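You operate a simulated robot arm through the tools that you are given. There is no shell and no other tool.

The job below is to be done with a simulated robot arm. You get a single attempt, and the scene is never put back.

JOB
Connect the engine stand's black clip and crank the cut-away engine 3 turns on its starter.
Fine: clip on the minus post, then battery switch on; free the lock lever and zero the count before cranking, one press of the zero button; battery switch off at the end.

Only the result counts: the job must be done as asked and must still hold three seconds after the hand-in. Knocking over, shifting, dropping, spilling or breaking anything else fails it.

ROBOT AND FRAMES
A 7-joint arm with a three-finger gripper, fixed in place. Base frame: the origin is at the foot of the arm, x ahead of it, y to its left, z up. Units: mm, degrees, N and s.
Its first joint turns from -166.0 to 166.0 degrees. Payload 2.69 kg.
Tool frame: the origin (TCP) lies between the finger pads and is the grasp point; the fingertips stand 30 mm ahead of it; z points along the fingers, y is the line along which they close. Largest opening 128 mm; the body of the gripper starts 117 mm behind the TCP.
Orientation is told as [roll, pitch, yaw] about the base's x, y, z axes, in that order, counted from this pose: with the fingers straight down and closing along the base's y, the tool's x points along the base's -x, its y along +y and its z along -z.

CONTROLS
- The arm moves only by the tool send_rows. Its argument "targets" is a list of rows, each an object of numbers (a shift or turn left out is 0, a gripper value left out holds the last): "claw": the closure in counts, from 0 (fully open) to 255 (shut); "dx", "dy", "dz": the shift along the tool's x, y, z in units of 250 mm (1.0 is 250 mm); "wx", "wy", "wz": the turn, a rotation vector about the tool's x, y, z in units of 45 degrees (1.0 is 45 degrees). In form: [{"claw": .., "dx": .., "dy": .., "dz": .., "wx": .., "wy": .., "wz": ..}, ...]. A call has 1 to 20 rows; each row is the pose to reach, as a shift and turn from the pose commanded when the call began, along the tool's axes at that moment. A call with a number of a shift or a turn outside -1 to 1 is refused whole. Each row takes 0.2 s and may step no farther than 50 mm and 8.6 degrees from the row before; otherwise, or with a gripper value out of range, the whole call is refused. Where a pose cannot be reached the arm comes as near as it can. A force on the tool above 70 N (or 10 N above the force at the start of the call, whichever is more), or a blocked arm, ends the call early, and 0.2 s more pass. Each finger halts on what it meets, pressing with about 36 N; the grip force reading is that of the motor and also rises with nothing between the fingers. The clock runs only during rows and for 0.2 s after the last one: add rows that repeat a pose to give the fingers time. It gives the time, the measured TCP pose, the force on the tool (base axes), the opening and the grip force at its end, in the units of the frame above (readings bear some noise), with the torque about the TCP (base axes, N m) and any sound that the robot's microphone picked up, and new pictures: "views" is both (left out), scene, wrist or none.
- Cameras (640 x 400 px; columns grow to the right, rows downward): "scene" is fixed at [50, -499.3, 1651.8]; the picture's right is [0.56, -0.83, 0.00], its down [-0.38, -0.26, -0.89] and it looks along [0.73, 0.50, -0.46] (base axes); focal length 354 px, centre (320, 200). "wrist" rides on the gripper at [58, 54, -131] in the tool frame; the picture's right is [-0.68, 0.74, 0.00], its down [-0.62, -0.57, -0.55] and it looks along [-0.40, -0.37, 0.84] (tool axes); focal length 234 px, centre (320, 200). There is no depth. A picture from a camera that has moved, and an enlarged one, comes with that camera's place and axes in the base frame and with its lens.
- lift_body(by): slides the trunk up (or, below 0, down) by that many mm; the arm rides with it, the base frame stays. It gives what a move gives, with no picture.
- close_up(camera, box): a new picture of the part [left, top, right, bottom] of that camera's present view, enlarged. It takes no simulated time.
- finish_job(): hands the job in; it is judged then, once.

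Places have to be worked out from the pictures, the camera data and where the tool is seen. Open the gripper and draw the arm clear of the work before you hand the job in, unless the task says otherwise.

The tools are called after ">>>" as name(argument=value, ...) on one line, values as JSON. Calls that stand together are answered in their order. send_rows: Moves the arm, as the interface text tells. Its arguments: {"type":"object","properties":{"targets":{"type":"array","items":{"type":"object","properties":{"claw":{"type":"number"},"dx":{"type":"number"},"dy":{"type":"number"},"dz":{"type":"number"},"wx":{"type":"number"},"wy":{"type":"number"},"wz":{"type":"number"}}}},"views":{"type":"string","enum":["both","scene","wrist","none"]}},"required":["targets"]} The other tools are called the same way: lift_body (by) slides the trunk up or down; close_up (camera, box) takes an enlarged picture of a part of a camera's view; finish_job () hands the job in.

At the start:

```text
clock: 0.0
ee_pos: [553.5, 162.9, 1430.1]
tcp_rot: [0.0, 0.0, -0.1]
contact_force: [0.0, 0.5, -0.2]
moment: [-0.01, 0.03, 0.02]
opening: 128.1
grip_force: 0.0
trunk travel left (down, up): [-150.0, 200.0]
```

scene: 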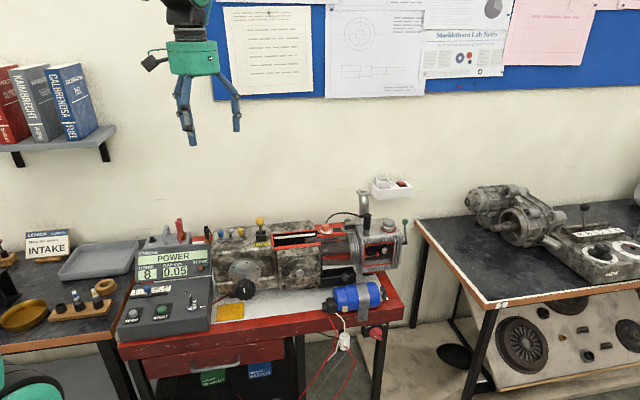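
wrist: 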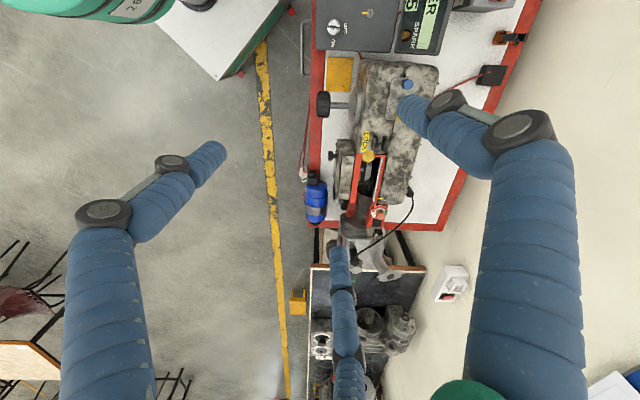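

I'll start by looking at the engine stand enlarged in both cameras before moving anything.

>>> close_up(camera="scene", box=[110, 200, 270, 300])

>>> close_up(camera="scene", box=[200, 190, 420, 330])

>>> close_up(camera="scene", box=[110, 240, 250, 350])

>>> close_up(camera="wrist", box=[290, 0, 540, 160])

>>> close_up(camera="wrist", box=[290, 120, 490, 260])

```text
4.00 times, centred on (190, 250) of scene
camera zoom: at [50.0, -499.3, 1651.8], right [0.56, -0.83, 0.0], down [-0.38, -0.26, -0.89], along [0.73, 0.5, -0.46], focal length 1415 px, centre (840, 0)
```

zoom: 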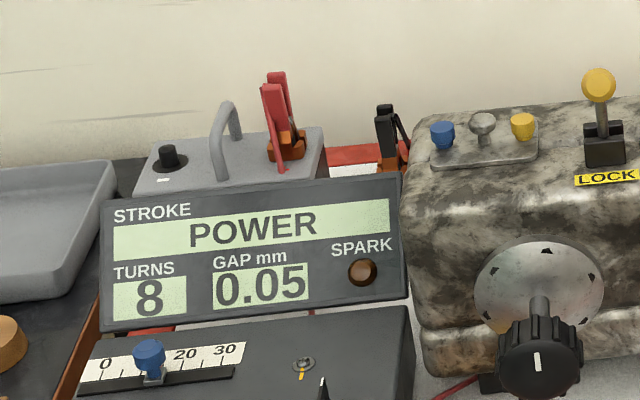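

```text
2.86 times, centred on (310, 260) of scene
camera zoom: at [50.0, -499.3, 1651.8], right [0.56, -0.83, 0.0], down [-0.38, -0.26, -0.89], along [0.73, 0.5, -0.46], focal length 1011 px, centre (349, 29)
```

zoom: 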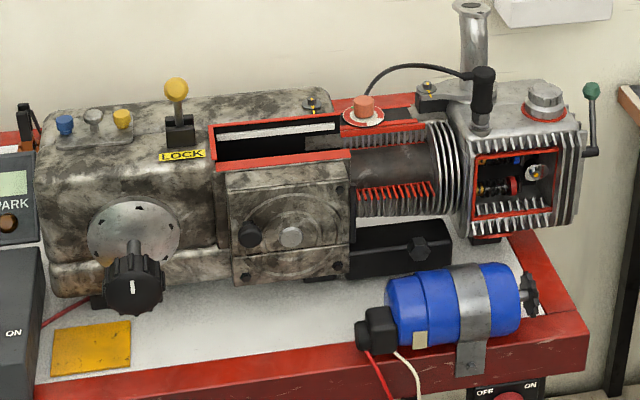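

```text
3.64 times, centred on (180, 295) of scene
camera zoom: at [50.0, -499.3, 1651.8], right [0.56, -0.83, 0.0], down [-0.38, -0.26, -0.89], along [0.73, 0.5, -0.46], focal length 1286 px, centre (829, -146)
```

zoom: 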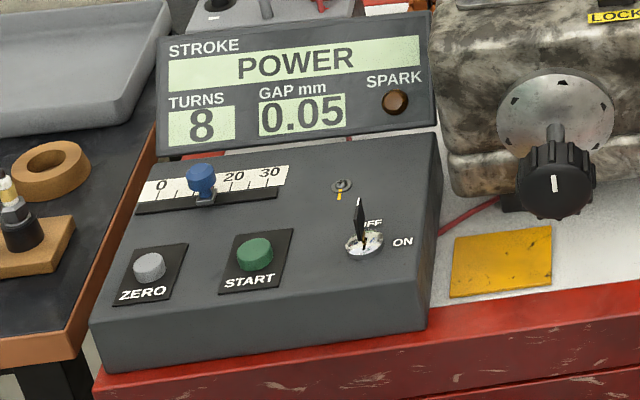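

```text
2.50 times, centred on (415, 80) of wrist
camera zoom: at [496.0, 215.6, 1561.3], right [0.68, 0.74, 0.0], down [0.62, -0.57, 0.55], along [0.4, -0.37, -0.84], focal length 585 px, centre (82, 500)
```

zoom: 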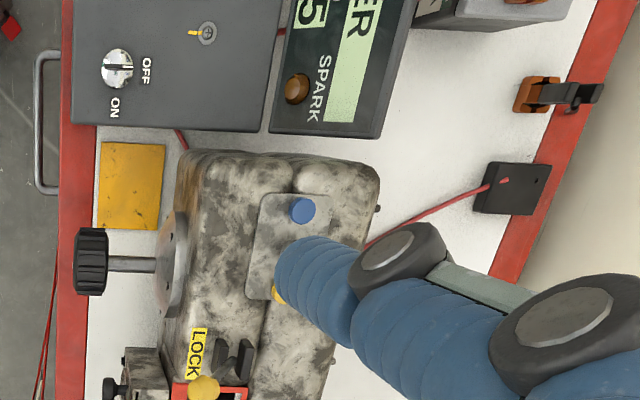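

```text
2.86 times, centred on (390, 190) of wrist
camera zoom: at [496.0, 215.6, 1561.3], right [0.68, 0.74, 0.0], down [0.62, -0.57, 0.55], along [0.4, -0.37, -0.84], focal length 669 px, centre (120, 229)
```

zoom: 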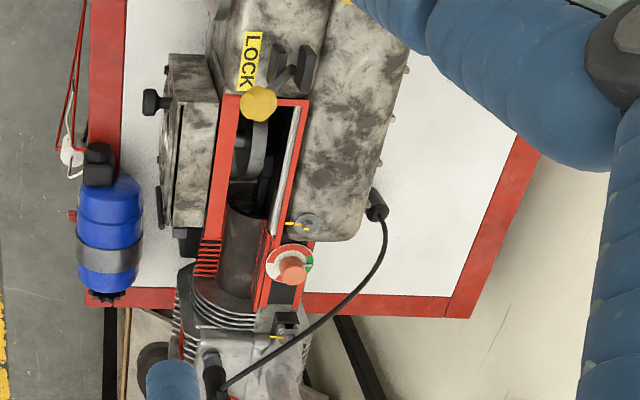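

The key items look to be: battery with red clip on and a bare black post, black clip parked at the back edge, toggle OFF/ON on the panel, LOCK lever, ZERO/START buttons. I'll zoom on the front switch, the battery area and my own fingers.

>>> close_up(camera="scene", box=[320, 280, 420, 350])

>>> close_up(camera="scene", box=[135, 210, 225, 260])

>>> close_up(camera="scene", box=[110, 0, 290, 150])

>>> close_up(camera="scene", box=[225, 210, 325, 270])

>>> close_up(camera="scene", box=[115, 275, 215, 335])

```text
5.71 times, centred on (370, 315) of scene
camera zoom: at [50.0, -499.3, 1651.8], right [0.56, -0.83, 0.0], down [-0.38, -0.26, -0.89], along [0.73, 0.5, -0.46], focal length 2021 px, centre (34, -457)
```

zoom: 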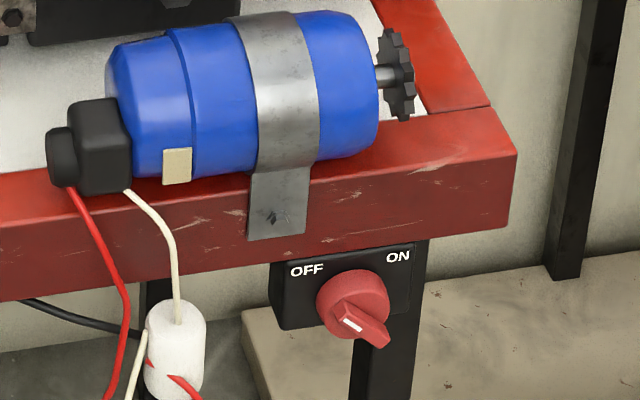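

```text
7.11 times, centred on (180, 235) of scene
camera zoom: at [50.0, -499.3, 1651.8], right [0.56, -0.83, 0.0], down [-0.38, -0.26, -0.89], along [0.73, 0.5, -0.46], focal length 2515 px, centre (1316, -49)
```

zoom: 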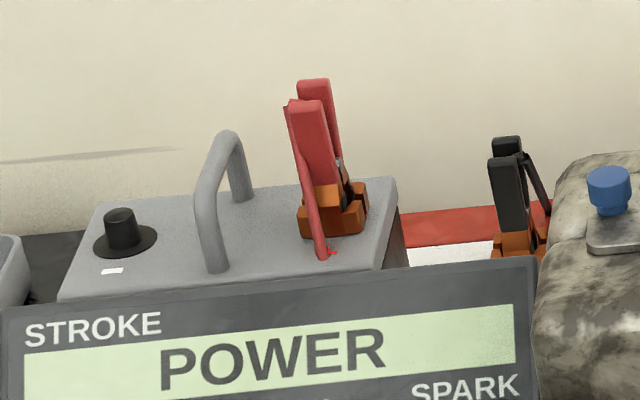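

```text
2.67 times, centred on (200, 75) of scene
camera zoom: at [50.0, -499.3, 1651.8], right [0.56, -0.83, 0.0], down [-0.38, -0.26, -0.89], along [0.73, 0.5, -0.46], focal length 943 px, centre (640, 533)
```

zoom: 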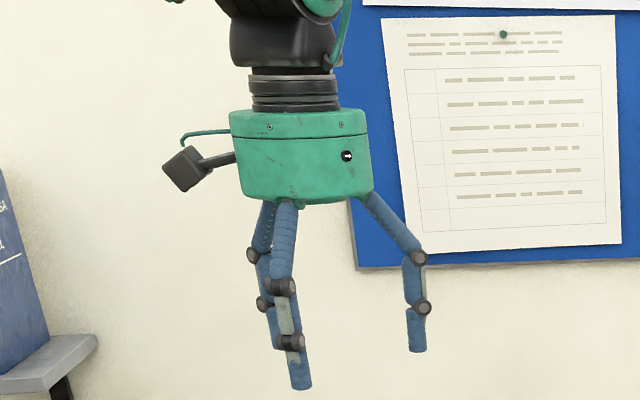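

```text
6.40 times, centred on (275, 240) of scene
camera zoom: at [50.0, -499.3, 1651.8], right [0.56, -0.83, 0.0], down [-0.38, -0.26, -0.89], along [0.73, 0.5, -0.46], focal length 2264 px, centre (608, -56)
```

zoom: 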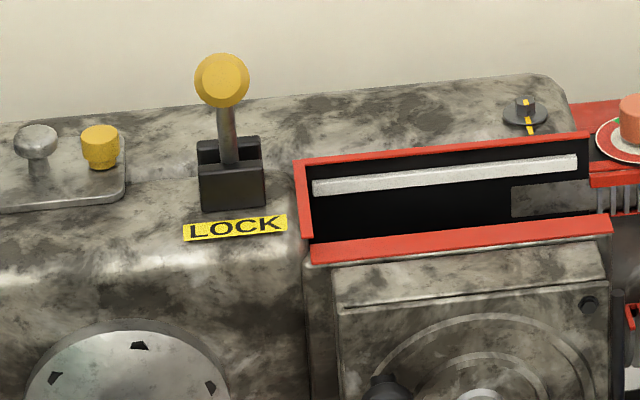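

```text
6.40 times, centred on (165, 305) of scene
camera zoom: at [50.0, -499.3, 1651.8], right [0.56, -0.83, 0.0], down [-0.38, -0.26, -0.89], along [0.73, 0.5, -0.46], focal length 2264 px, centre (1312, -472)
```

zoom: 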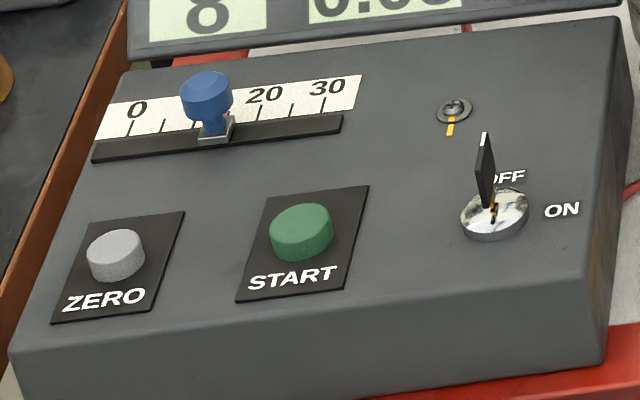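

The red OFF/ON rotary under the bench front looks like the battery switch, and the key on the panel is the ignition. I'll go towards the front right of the bench, high and clear, yawing so the wrist camera looks at the bench front.

>>> send_rows(targets=[{"dx": -0.0646, "dy": -0.1234, "dz": 0.1143, "wz": -0.1429, "claw": 0}, {"dx": -0.1291, "dy": -0.2469, "dz": 0.2286, "wz": -0.2857}, {"dx": -0.1937, "dy": -0.3703, "dz": 0.3429, "wz": -0.4286}, {"dx": -0.2583, "dy": -0.4937, "dz": 0.4571, "wz": -0.5714}, {"dx": -0.3229, "dy": -0.6171, "dz": 0.5714, "wz": -0.7143}, {"dx": -0.3874, "dy": -0.7406, "dz": 0.6857, "wz": -0.8571}, {"dx": -0.452, "dy": -0.864, "dz": 0.8, "wz": -1.0}], views="both")

```text
clock: 1.6
ee_pos: [668.4, -53.0, 1227.8]
tcp_rot: [0.0, -0.1, 45.1]
contact_force: [0.2, -0.8, 0.3]
moment: [-0.04, -0.03, 0.02]
opening: 128.0
grip_force: 0.0
trunk travel left (down, up): [-150.0, 200.0]
camera wrist: at [588.9, -57.7, 1360.6], right [-0.04, 1.0, 0.0], down [0.84, 0.04, 0.55], along [0.55, 0.02, -0.84], focal length 234 px, centre (320, 200)
```

scene: 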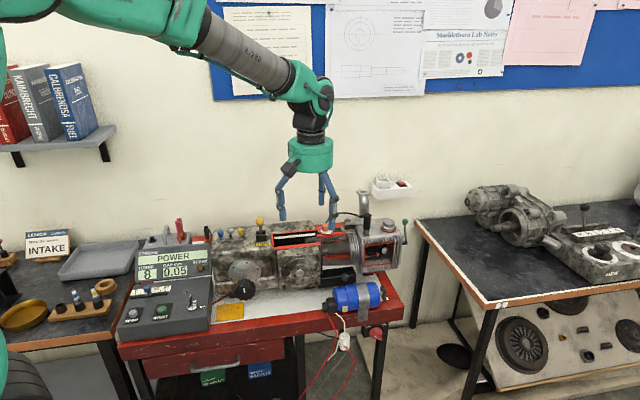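
wrist: 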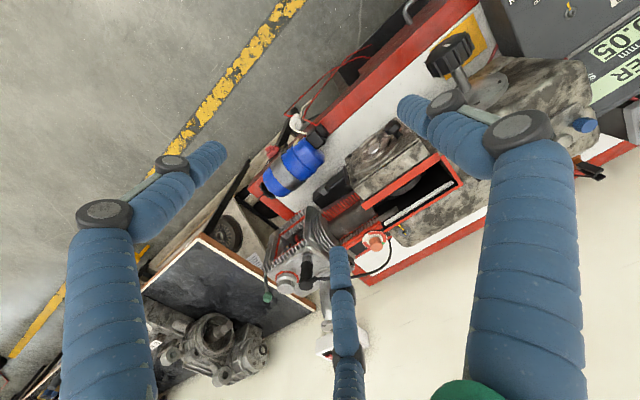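

Yaw works as expected. I continue to the front right of the bench, in front of its edge, to view the red switch face-on.

>>> send_rows(targets=[{"dx": 0.0424, "dy": -0.1321, "dz": 0.1303, "wz": -0.1429}, {"dx": 0.0849, "dy": -0.2643, "dz": 0.2606, "wz": -0.2857}, {"dx": 0.1273, "dy": -0.3964, "dz": 0.3909, "wz": -0.4286}, {"dx": 0.1697, "dy": -0.5286, "dz": 0.5211, "wz": -0.5714}, {"dx": 0.2121, "dy": -0.6607, "dz": 0.6514, "wz": -0.7143}, {"dx": 0.2546, "dy": -0.7929, "dz": 0.7817, "wz": -0.8571}, {"dx": 0.297, "dy": -0.925, "dz": 0.912, "wz": -1.0}], views="both")

```text
clock: 3.2
ee_pos: [779.8, -271.9, 1002.1]
tcp_rot: [0.0, 0.0, 90.1]
contact_force: [-0.8, -0.2, -0.2]
moment: [-0.01, 0.0, -0.02]
opening: 127.8
grip_force: 0.0
trunk travel left (down, up): [-150.0, 200.0]
camera wrist: at [726.2, -330.0, 1133.1], right [-0.74, 0.68, 0.0], down [0.56, 0.62, 0.55], along [0.37, 0.4, -0.84], focal length 234 px, centre (320, 200)
```

scene: 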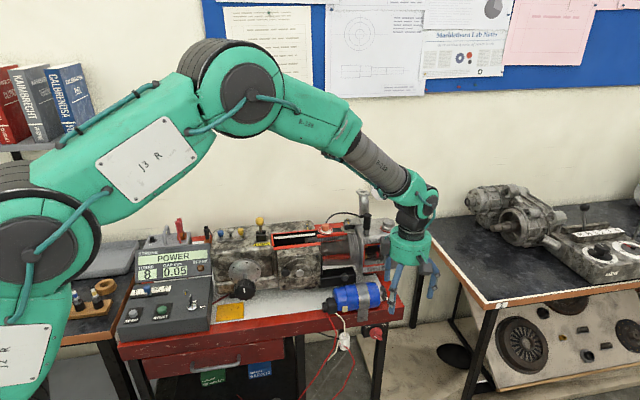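
wrist: 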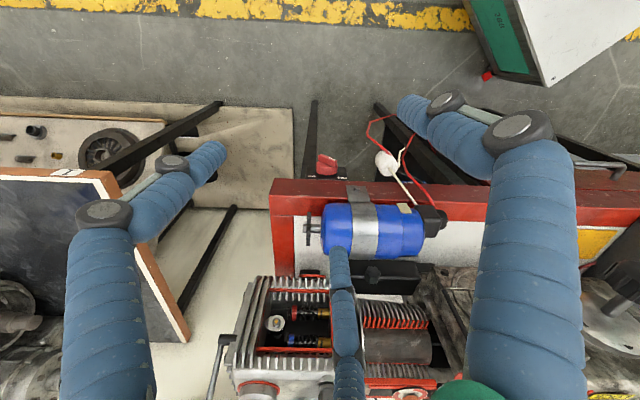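

>>> close_up(camera="wrist", box=[280, 130, 380, 190])

>>> close_up(camera="wrist", box=[230, 120, 450, 260])

```text
6.40 times, centred on (330, 160) of wrist
camera zoom: at [726.2, -330.0, 1133.1], right [-0.74, 0.68, 0.0], down [0.56, 0.62, 0.55], along [0.37, 0.4, -0.84], focal length 1499 px, centre (256, 456)
```

zoom: 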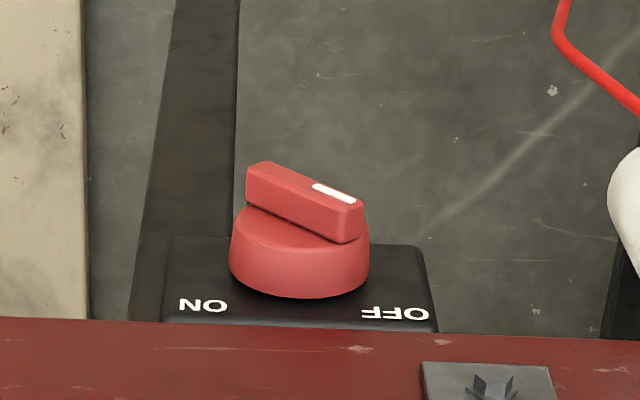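

```text
2.86 times, centred on (340, 190) of wrist
camera zoom: at [726.2, -330.0, 1133.1], right [-0.74, 0.68, 0.0], down [0.56, 0.62, 0.55], along [0.37, 0.4, -0.84], focal length 669 px, centre (263, 229)
```

zoom: 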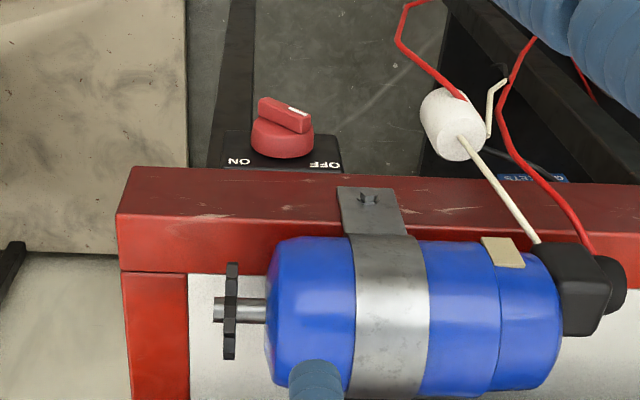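

The switch's white mark points at OFF, so it is off now. The hand looks three-fingered in the picture, so I'll close it here in free air to see where the fingers actually meet.

>>> send_rows(targets=[{"claw": 255}, {"claw": 255}, {"claw": 255}, {"claw": 255}], views="both")

```text
clock: 4.2
ee_pos: [779.9, -270.2, 1001.0]
tcp_rot: [0.0, 0.0, 90.0]
contact_force: [0.4, 0.3, -0.3]
moment: [-0.01, -0.02, 0.02]
opening: 1.9
grip_force: 31.1
trunk travel left (down, up): [-150.0, 200.0]
camera wrist: at [726.1, -329.5, 1133.4], right [-0.74, 0.68, 0.0], down [0.57, 0.62, 0.55], along [0.37, 0.4, -0.84], focal length 234 px, centre (320, 200)
```

scene: 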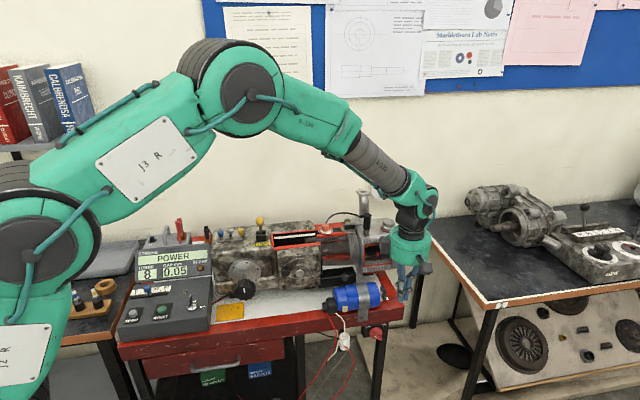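
wrist: 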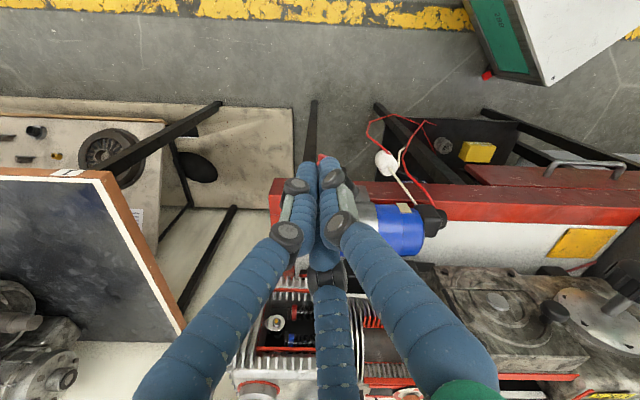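

Fingers meet at the TCP as a tight bundle when closed. Next I move along the front of the bench to look at the control panel from its front.

>>> send_rows(targets=[{"dx": -0.1423, "dy": 0.1123, "dz": -0.02}, {"dx": -0.2846, "dy": 0.2246, "dz": -0.04}, {"dx": -0.4269, "dy": 0.3369, "dz": -0.06}, {"dx": -0.5691, "dy": 0.4491, "dz": -0.08}, {"dx": -0.7114, "dy": 0.5614, "dz": -0.1}, {"dx": -0.8537, "dy": 0.6737, "dz": -0.12}, {"dx": -0.996, "dy": 0.786, "dz": -0.14}], views="wrist")

>>> send_rows(targets=[{"dx": -0.1423, "dy": 0.1123, "dz": -0.01}, {"dx": -0.2846, "dy": 0.2246, "dz": -0.02}, {"dx": -0.4269, "dy": 0.3369, "dz": -0.03}, {"dx": -0.5691, "dy": 0.4491, "dz": -0.04}, {"dx": -0.7114, "dy": 0.5614, "dz": -0.05}, {"dx": -0.8537, "dy": 0.6737, "dz": -0.06}, {"dx": -0.996, "dy": 0.786, "dz": -0.06}], views="both")

```text
clock: 5.8
ee_pos: [583.3, -18.4, 1036.6]
tcp_rot: [-0.1, 0.0, 90.0]
contact_force: [0.4, -0.4, -0.1]
moment: [0.01, 0.02, 0.0]
opening: 2.1
grip_force: 31.6
trunk travel left (down, up): [-150.0, 200.0]
camera wrist: at [528.5, -78.8, 1168.7], right [-0.74, 0.68, 0.0], down [0.57, 0.62, 0.55], along [0.37, 0.4, -0.84], focal length 234 px, centre (320, 200)
```

wrist: 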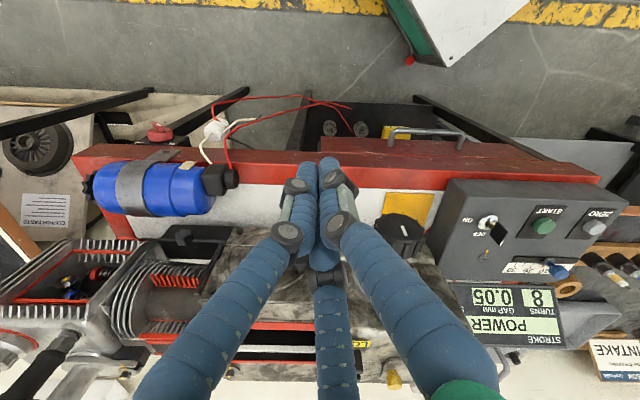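

```text
clock: 7.4
ee_pos: [383.8, 227.8, 1049.6]
tcp_rot: [0.0, 0.0, 90.1]
contact_force: [-0.3, -0.5, -0.1]
moment: [0.01, 0.0, -0.03]
opening: 1.7
grip_force: 31.2
trunk travel left (down, up): [-150.0, 200.0]
camera wrist: at [330.5, 169.1, 1183.1], right [-0.74, 0.68, 0.0], down [0.57, 0.62, 0.55], along [0.37, 0.4, -0.84], focal length 234 px, centre (320, 200)
```

scene: 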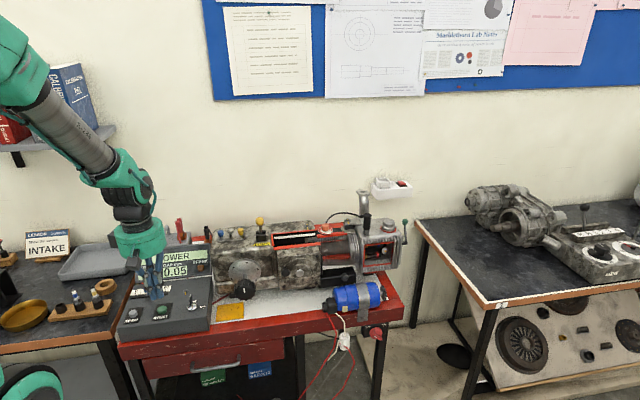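
wrist: 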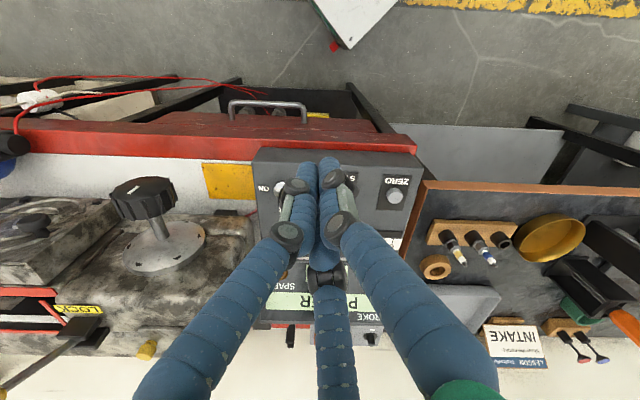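

ZERO triangulates to about (u 16, v 536, z 884) in a bench-aligned frame. Now I raise a little and move over the panel to see the battery posts and the black clip behind it.

>>> send_rows(targets=[{"dz": -0.18}, {"dx": -0.1467, "dy": -0.1089, "dz": -0.2016}, {"dx": -0.2935, "dy": -0.2179, "dz": -0.2016}, {"dx": -0.4402, "dy": -0.3268, "dz": -0.2016}, {"dx": -0.587, "dy": -0.4357, "dz": -0.2016}, {"dx": -0.7337, "dy": -0.5447, "dz": -0.2016}, {"dx": -0.8804, "dy": -0.6536, "dz": -0.2016}, {"dx": -0.8804, "dy": -0.6536, "dz": -0.2016, "claw": 0}, {"dx": -0.8804, "dy": -0.6536, "dz": -0.2016}, {"dx": -0.8804, "dy": -0.6536, "dz": -0.2016}], views="both")

```text
clock: 9.6
ee_pos: [549.1, 449.7, 1101.6]
tcp_rot: [-0.1, 0.0, 90.0]
contact_force: [-0.2, 0.7, -0.2]
moment: [0.03, -0.01, 0.03]
opening: 127.8
grip_force: 0.1
trunk travel left (down, up): [-150.0, 200.0]
camera wrist: at [495.6, 390.1, 1234.1], right [-0.74, 0.68, 0.0], down [0.57, 0.62, 0.55], along [0.37, 0.4, -0.84], focal length 234 px, centre (320, 200)
```

scene: 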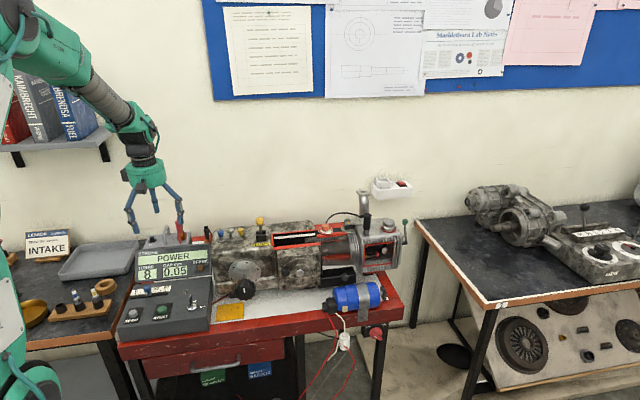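
wrist: 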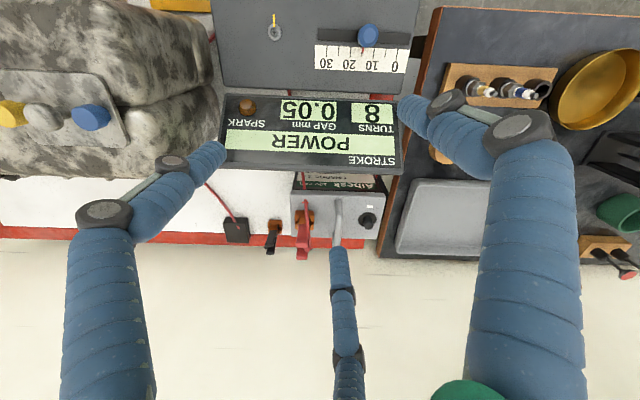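

>>> close_up(camera="wrist", box=[210, 160, 400, 280])

>>> close_up(camera="wrist", box=[255, 195, 325, 265])

>>> close_up(camera="wrist", box=[320, 180, 400, 240])

>>> close_up(camera="wrist", box=[0, 60, 200, 190])

```text
3.33 times, centred on (305, 220) of wrist
camera zoom: at [495.6, 390.1, 1234.1], right [-0.74, 0.68, 0.0], down [0.57, 0.62, 0.55], along [0.37, 0.4, -0.84], focal length 781 px, centre (370, 133)
```

zoom: 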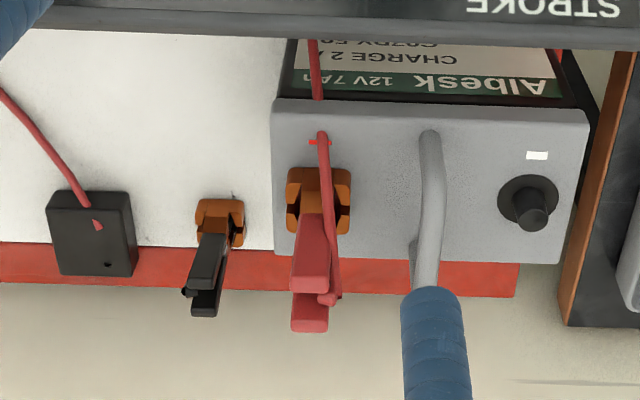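

```text
5.71 times, centred on (290, 230) of wrist
camera zoom: at [495.6, 390.1, 1234.1], right [-0.74, 0.68, 0.0], down [0.57, 0.62, 0.55], along [0.37, 0.4, -0.84], focal length 1338 px, centre (491, 29)
```

zoom: 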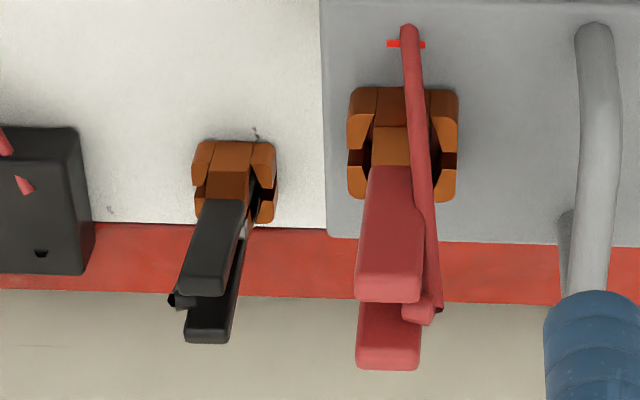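

```text
6.67 times, centred on (360, 210) of wrist
camera zoom: at [495.6, 390.1, 1234.1], right [-0.74, 0.68, 0.0], down [0.57, 0.62, 0.55], along [0.37, 0.4, -0.84], focal length 1561 px, centre (53, 133)
```

zoom: 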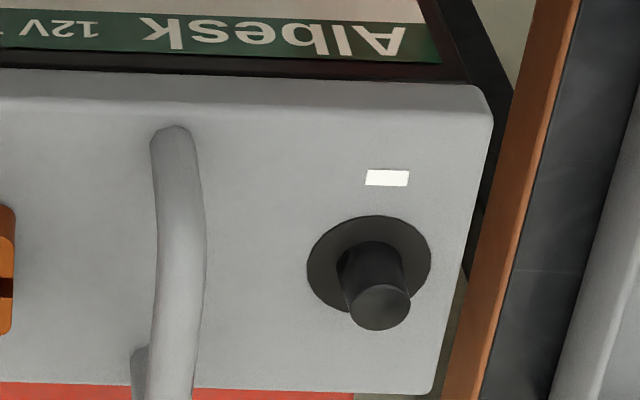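

```text
3.08 times, centred on (100, 125) of wrist
camera zoom: at [495.6, 390.1, 1234.1], right [-0.74, 0.68, 0.0], down [0.57, 0.62, 0.55], along [0.37, 0.4, -0.84], focal length 720 px, centre (997, 431)
```

zoom: 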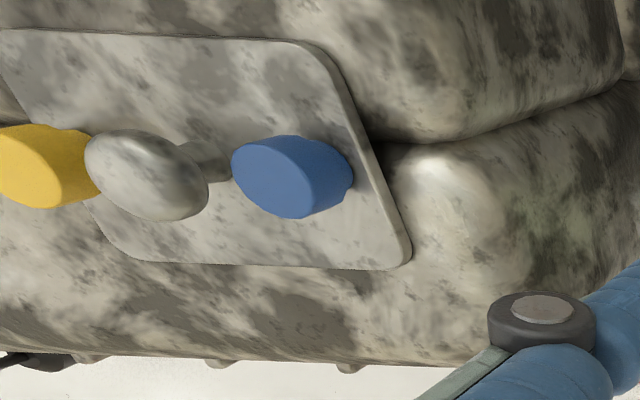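

Minus post top comes out near (u 20, v 871, z 934), black clip standing on the bench near (u 201, v ~960, top z ~889), bench top z ≈ 809. I'll swing the yaw toward 137° (closing across the clip's handles) and look at the clip from nearer.

>>> send_rows(targets=[{"dx": -0.0323, "dy": -0.12, "dz": 0.0, "wz": -0.1667}, {"dx": -0.0647, "dy": -0.24, "dz": 0.0, "wz": -0.3333}, {"dx": -0.097, "dy": -0.36, "dz": 0.0, "wz": -0.5}, {"dx": -0.1293, "dy": -0.48, "dz": 0.0, "wz": -0.6667}, {"dx": -0.1617, "dy": -0.6, "dz": 0.0, "wz": -0.8333}, {"dx": -0.194, "dy": -0.72, "dz": 0.0, "wz": -1.0}], views="both")

```text
clock: 11.0
ee_pos: [729.0, 497.8, 1102.2]
tcp_rot: [-0.1, -0.1, 135.1]
contact_force: [-0.5, -0.1, -0.1]
moment: [0.01, -0.01, 0.01]
opening: 128.0
grip_force: 0.0
trunk travel left (down, up): [-150.0, 200.0]
camera wrist: at [732.2, 417.2, 1233.8], right [-1.0, -0.04, 0.0], down [-0.04, 0.84, 0.55], along [-0.02, 0.55, -0.84], focal length 234 px, centre (320, 200)
```

scene: 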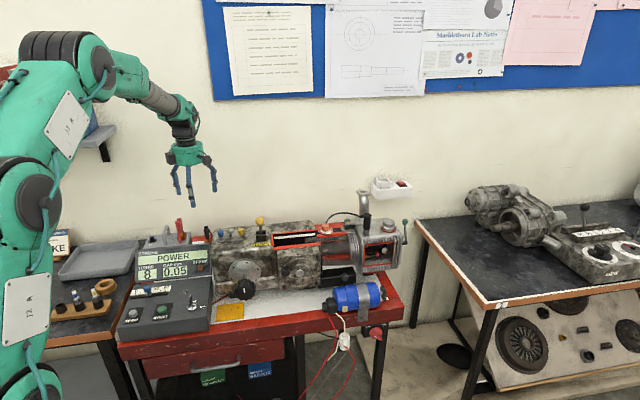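
wrist: 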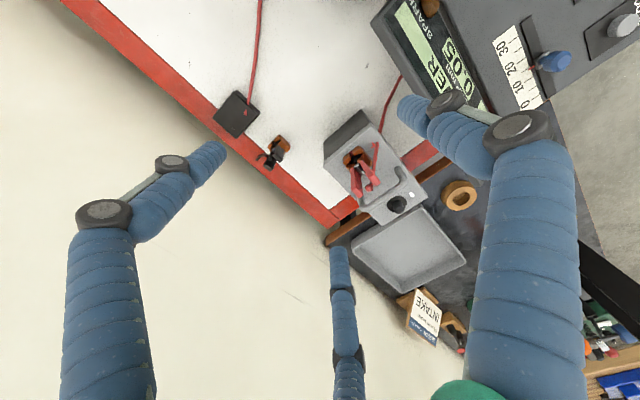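

>>> close_up(camera="wrist", box=[240, 120, 310, 180])

>>> close_up(camera="wrist", box=[320, 110, 440, 220])

```text
6.67 times, centred on (275, 150) of wrist
camera zoom: at [732.2, 417.2, 1233.8], right [-1.0, -0.04, 0.0], down [-0.04, 0.84, 0.55], along [-0.02, 0.55, -0.84], focal length 1561 px, centre (620, 533)
```

zoom: 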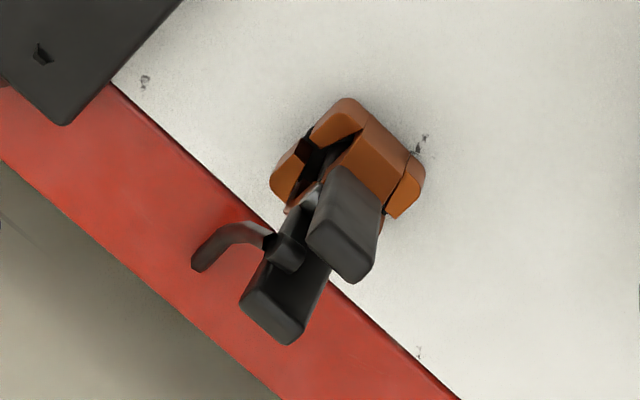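

```text
3.64 times, centred on (380, 165) of wrist
camera zoom: at [732.2, 417.2, 1233.8], right [-1.0, -0.04, 0.0], down [-0.04, 0.84, 0.55], along [-0.02, 0.55, -0.84], focal length 852 px, centre (102, 327)
```

zoom: 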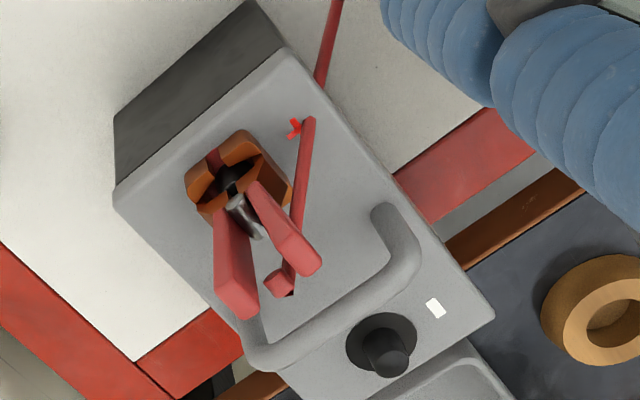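

The clip stands upright with its two handles separated along v (tops near v 953 and 977, u ≈ 200). I move above it at z 1000 with the closing axis along v, testing the reach.

>>> send_rows(targets=[{"dx": -0.0043, "dy": -0.1022, "dz": 0.102, "wz": -0.013}, {"dx": -0.0085, "dy": -0.2045, "dz": 0.204, "wz": -0.026}, {"dx": -0.0128, "dy": -0.3067, "dz": 0.306, "wz": -0.039}, {"dx": -0.017, "dy": -0.409, "dz": 0.408, "wz": -0.052}], views="both")

```text
clock: 12.0
ee_pos: [799.8, 573.7, 999.7]
tcp_rot: [0.0, 0.1, 137.4]
contact_force: [-0.5, 0.8, 0.5]
moment: [0.02, 0.01, -0.02]
opening: 127.9
grip_force: 0.1
trunk travel left (down, up): [-150.0, 200.0]
camera wrist: at [805.2, 493.5, 1131.6], right [-1.0, -0.08, 0.0], down [-0.07, 0.83, 0.55], along [-0.05, 0.55, -0.84], focal length 234 px, centre (320, 200)
```

scene: 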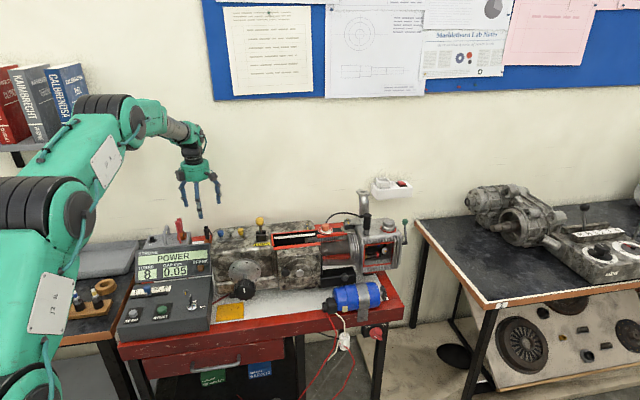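
wrist: 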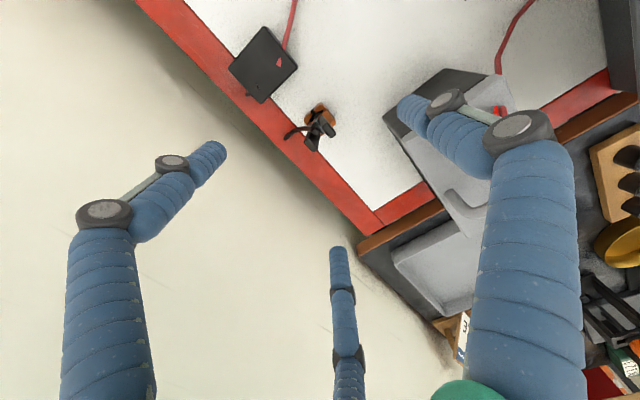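

Reach is fine at z 1000. I'll zoom on the clip from this pose to refine its place relative to the tool.

>>> close_up(camera="wrist", box=[270, 90, 360, 170])

>>> close_up(camera="scene", box=[165, 160, 235, 250])

```text
5.00 times, centred on (315, 130) of wrist
camera zoom: at [805.2, 493.5, 1131.6], right [-1.0, -0.08, 0.0], down [-0.07, 0.83, 0.55], along [-0.05, 0.55, -0.84], focal length 1171 px, centre (345, 550)
```

zoom: 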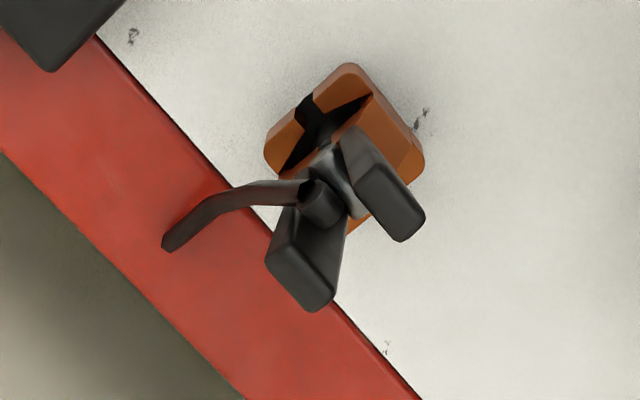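

```text
4.44 times, centred on (200, 205) of scene
camera zoom: at [50.0, -499.3, 1651.8], right [0.56, -0.83, 0.0], down [-0.38, -0.26, -0.89], along [0.73, 0.5, -0.46], focal length 1572 px, centre (853, 178)
```

zoom: 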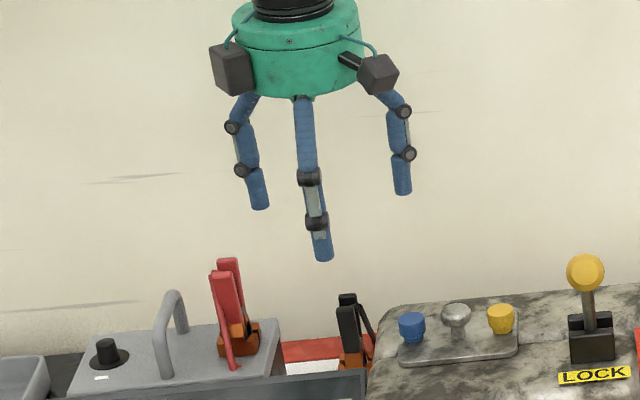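

Clip centre ≈ (u 201, v 962), almost exactly under the TCP. I narrow the opening to about 78 mm and descend so the pads straddle the handles.

>>> send_rows(targets=[{"claw": 100}, {"claw": 100, "dz": 0.1}, {"dz": 0.2}, {"dz": 0.3}, {"dz": 0.4}, {"dz": 0.48}], views="both")

```text
clock: 13.4
ee_pos: [799.1, 572.2, 879.3]
tcp_rot: [0.0, 0.0, 137.2]
contact_force: [1.1, 0.3, -0.3]
moment: [0.0, 0.03, -0.02]
opening: 77.8
grip_force: 0.0
trunk travel left (down, up): [-150.0, 200.0]
camera wrist: at [805.3, 492.5, 1011.4], right [-1.0, -0.08, 0.0], down [-0.07, 0.83, 0.55], along [-0.05, 0.55, -0.84], focal length 234 px, centre (320, 200)
```

scene: 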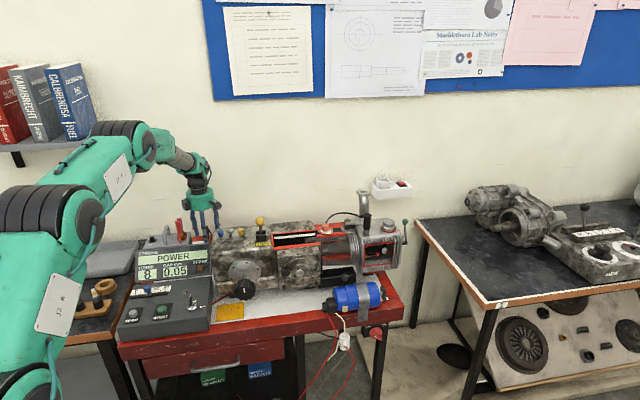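
wrist: 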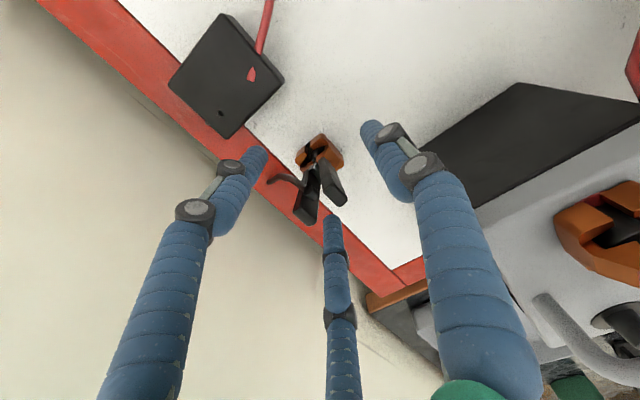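

>>> close_up(camera="wrist", box=[240, 110, 400, 240])

>>> close_up(camera="scene", box=[170, 170, 240, 250])

```text
3.08 times, centred on (320, 175) of wrist
camera zoom: at [805.3, 492.5, 1011.4], right [-1.0, -0.08, 0.0], down [-0.07, 0.83, 0.55], along [-0.05, 0.55, -0.84], focal length 720 px, centre (320, 277)
```

zoom: 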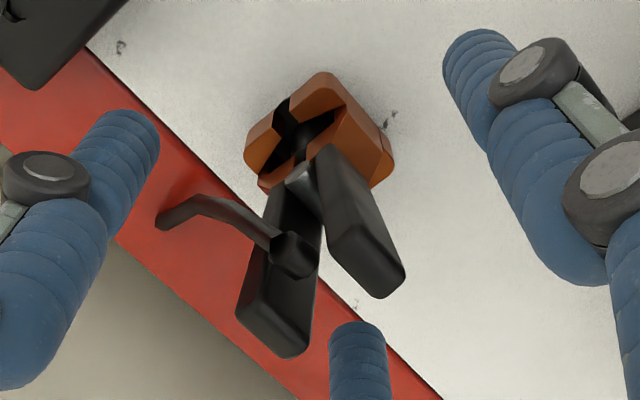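

```text
5.00 times, centred on (205, 210) of scene
camera zoom: at [50.0, -499.3, 1651.8], right [0.56, -0.83, 0.0], down [-0.38, -0.26, -0.89], along [0.73, 0.5, -0.46], focal length 1769 px, centre (895, 150)
```

zoom: 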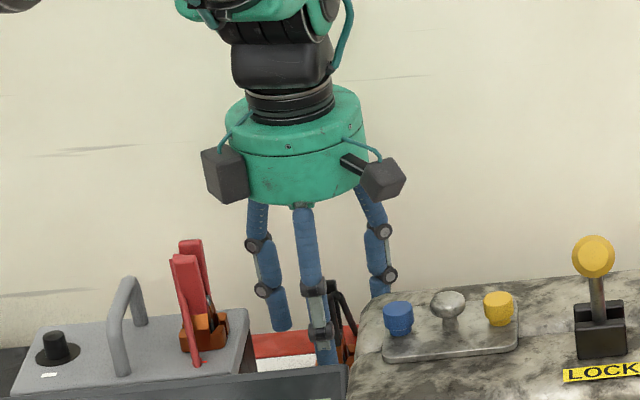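

Pads straddle the handles nicely (handle tops ≈ z 892, centre within 2 mm of the TCP). I close on the handles.

>>> send_rows(targets=[{"claw": 255}, {"claw": 255}, {"claw": 255}, {"claw": 255}, {"claw": 255}], views="both")

>>> close_up(camera="wrist", box=[240, 110, 400, 240])

```text
clock: 14.6
ee_pos: [798.4, 572.6, 879.8]
tcp_rot: [0.0, 0.0, 137.2]
contact_force: [-0.1, -0.4, 0.8]
moment: [0.04, -0.01, -0.02]
opening: 19.4
grip_force: 36.0
trunk travel left (down, up): [-150.0, 200.0]
camera wrist: at [805.0, 492.3, 1012.0], right [-1.0, -0.08, 0.0], down [-0.07, 0.83, 0.55], along [-0.05, 0.55, -0.84], focal length 234 px, centre (320, 200)
```

scene: 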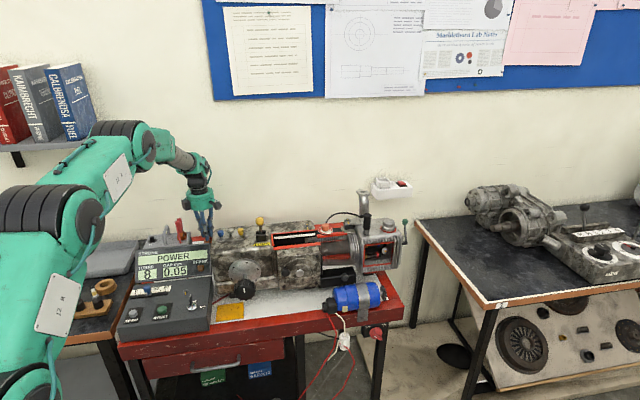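
wrist: 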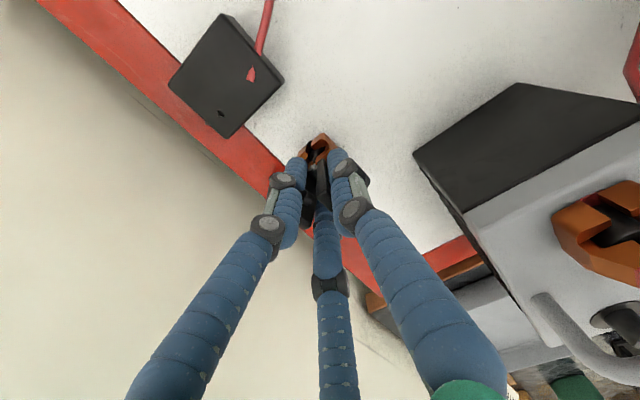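

```text
3.08 times, centred on (320, 175) of wrist
camera zoom: at [805.0, 492.3, 1012.0], right [-1.0, -0.08, 0.0], down [-0.07, 0.83, 0.55], along [-0.05, 0.55, -0.84], focal length 720 px, centre (320, 277)
```

zoom: 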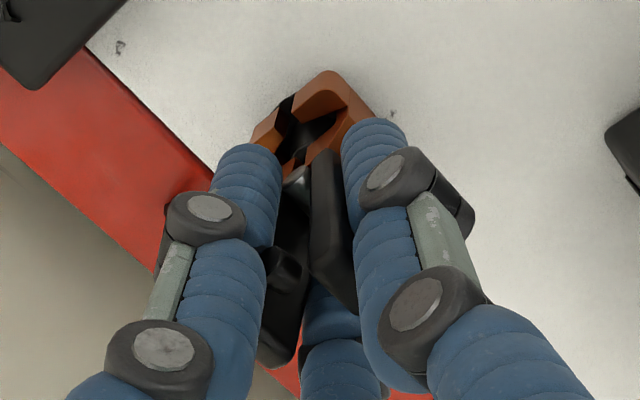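

The handles squeezed from ~38 to 19 mm. Before carrying, I zoom on the red clip's jaws in this view to see how a clip sits around its post.

>>> close_up(camera="wrist", box=[520, 160, 640, 360])

>>> close_up(camera="scene", box=[140, 205, 220, 255])

```text
2.00 times, centred on (580, 260) of wrist
camera zoom: at [805.0, 492.3, 1012.0], right [-1.0, -0.08, 0.0], down [-0.07, 0.83, 0.55], along [-0.05, 0.55, -0.84], focal length 468 px, centre (-200, 80)
```

zoom: 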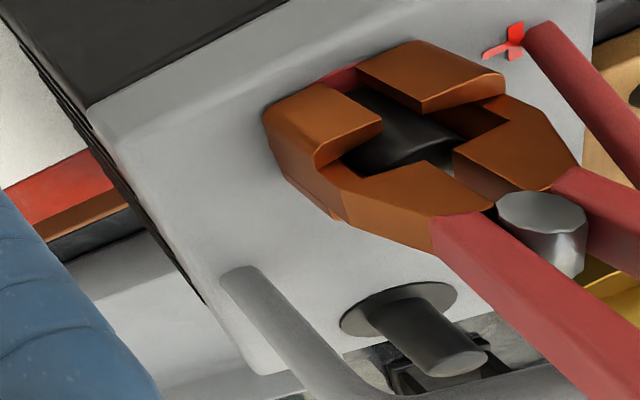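

```text
8.00 times, centred on (180, 230) of scene
camera zoom: at [50.0, -499.3, 1651.8], right [0.56, -0.83, 0.0], down [-0.38, -0.26, -0.89], along [0.73, 0.5, -0.46], focal length 2830 px, centre (1440, -40)
```

zoom: 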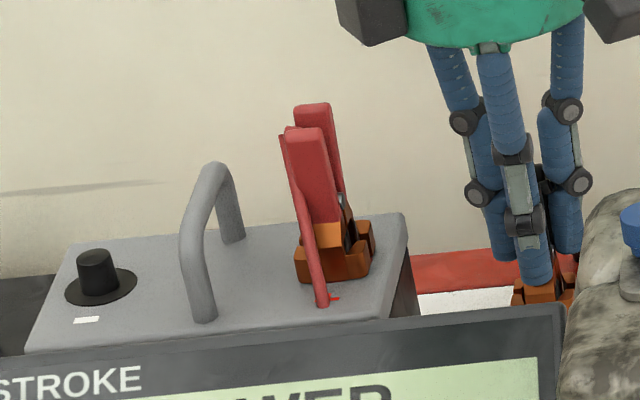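

The jaws sit centred under the handles, so the hole is essentially under the TCP. I lift the clip straight up, then carry it over the red clip's height towards a hover above the minus post.

>>> send_rows(targets=[{"dz": -0.08}, {"dz": -0.2}, {"dz": -0.36}, {"dx": -0.08, "dy": 0.04, "dz": -0.5}, {"dx": -0.2, "dy": 0.1, "dz": -0.62}, {"dx": -0.34, "dy": 0.17, "dz": -0.72}, {"dx": -0.49, "dy": 0.25, "dz": -0.8}, {"dx": -0.63, "dy": 0.32, "dz": -0.84}, {"dx": -0.72, "dy": 0.371, "dz": -0.86}], views="both")

>>> close_up(camera="wrist", box=[250, 90, 410, 220])

>>> close_up(camera="scene", box=[130, 180, 210, 250])

```text
clock: 16.6
ee_pos: [603.2, 627.2, 1093.3]
tcp_rot: [0.0, 0.1, 137.3]
contact_force: [-0.9, 0.6, -0.2]
moment: [-0.03, 0.02, 0.02]
opening: 18.9
grip_force: 36.1
trunk travel left (down, up): [-150.0, 200.0]
camera wrist: at [609.3, 547.2, 1225.6], right [-1.0, -0.08, 0.0], down [-0.07, 0.83, 0.55], along [-0.05, 0.55, -0.84], focal length 234 px, centre (320, 200)
```

scene: 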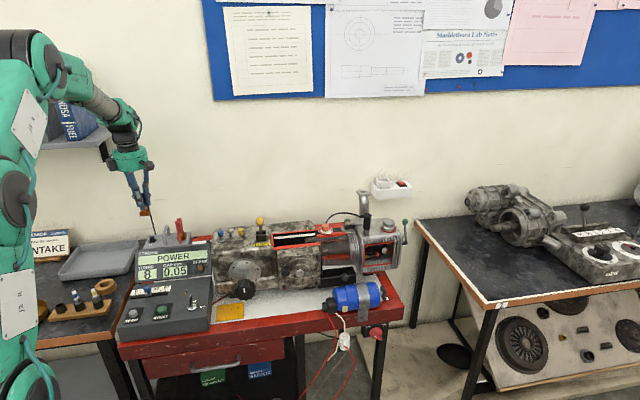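
wrist: 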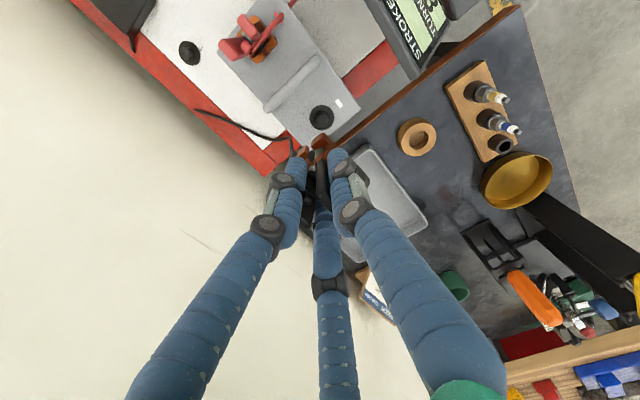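

```text
3.08 times, centred on (330, 155) of wrist
camera zoom: at [609.3, 547.2, 1225.6], right [-1.0, -0.08, 0.0], down [-0.07, 0.83, 0.55], along [-0.05, 0.55, -0.84], focal length 720 px, centre (289, 338)
```

zoom: 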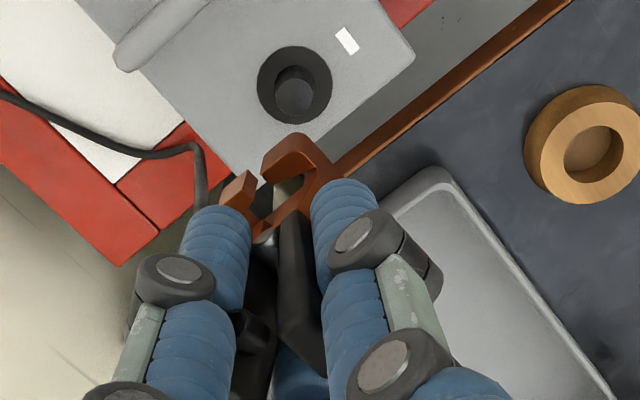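

```text
5.71 times, centred on (170, 215) of scene
camera zoom: at [50.0, -499.3, 1651.8], right [0.56, -0.83, 0.0], down [-0.38, -0.26, -0.89], along [0.73, 0.5, -0.46], focal length 2021 px, centre (1177, 114)
```

zoom: 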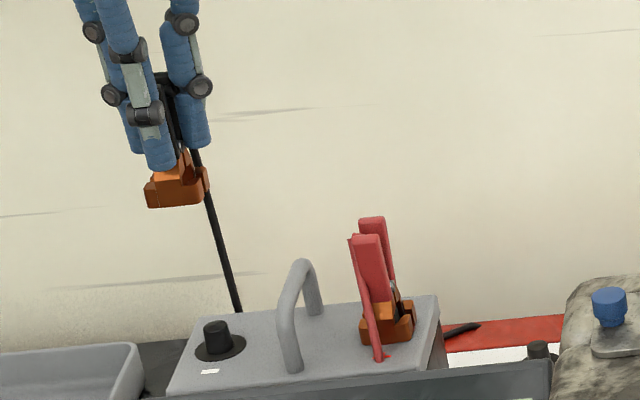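

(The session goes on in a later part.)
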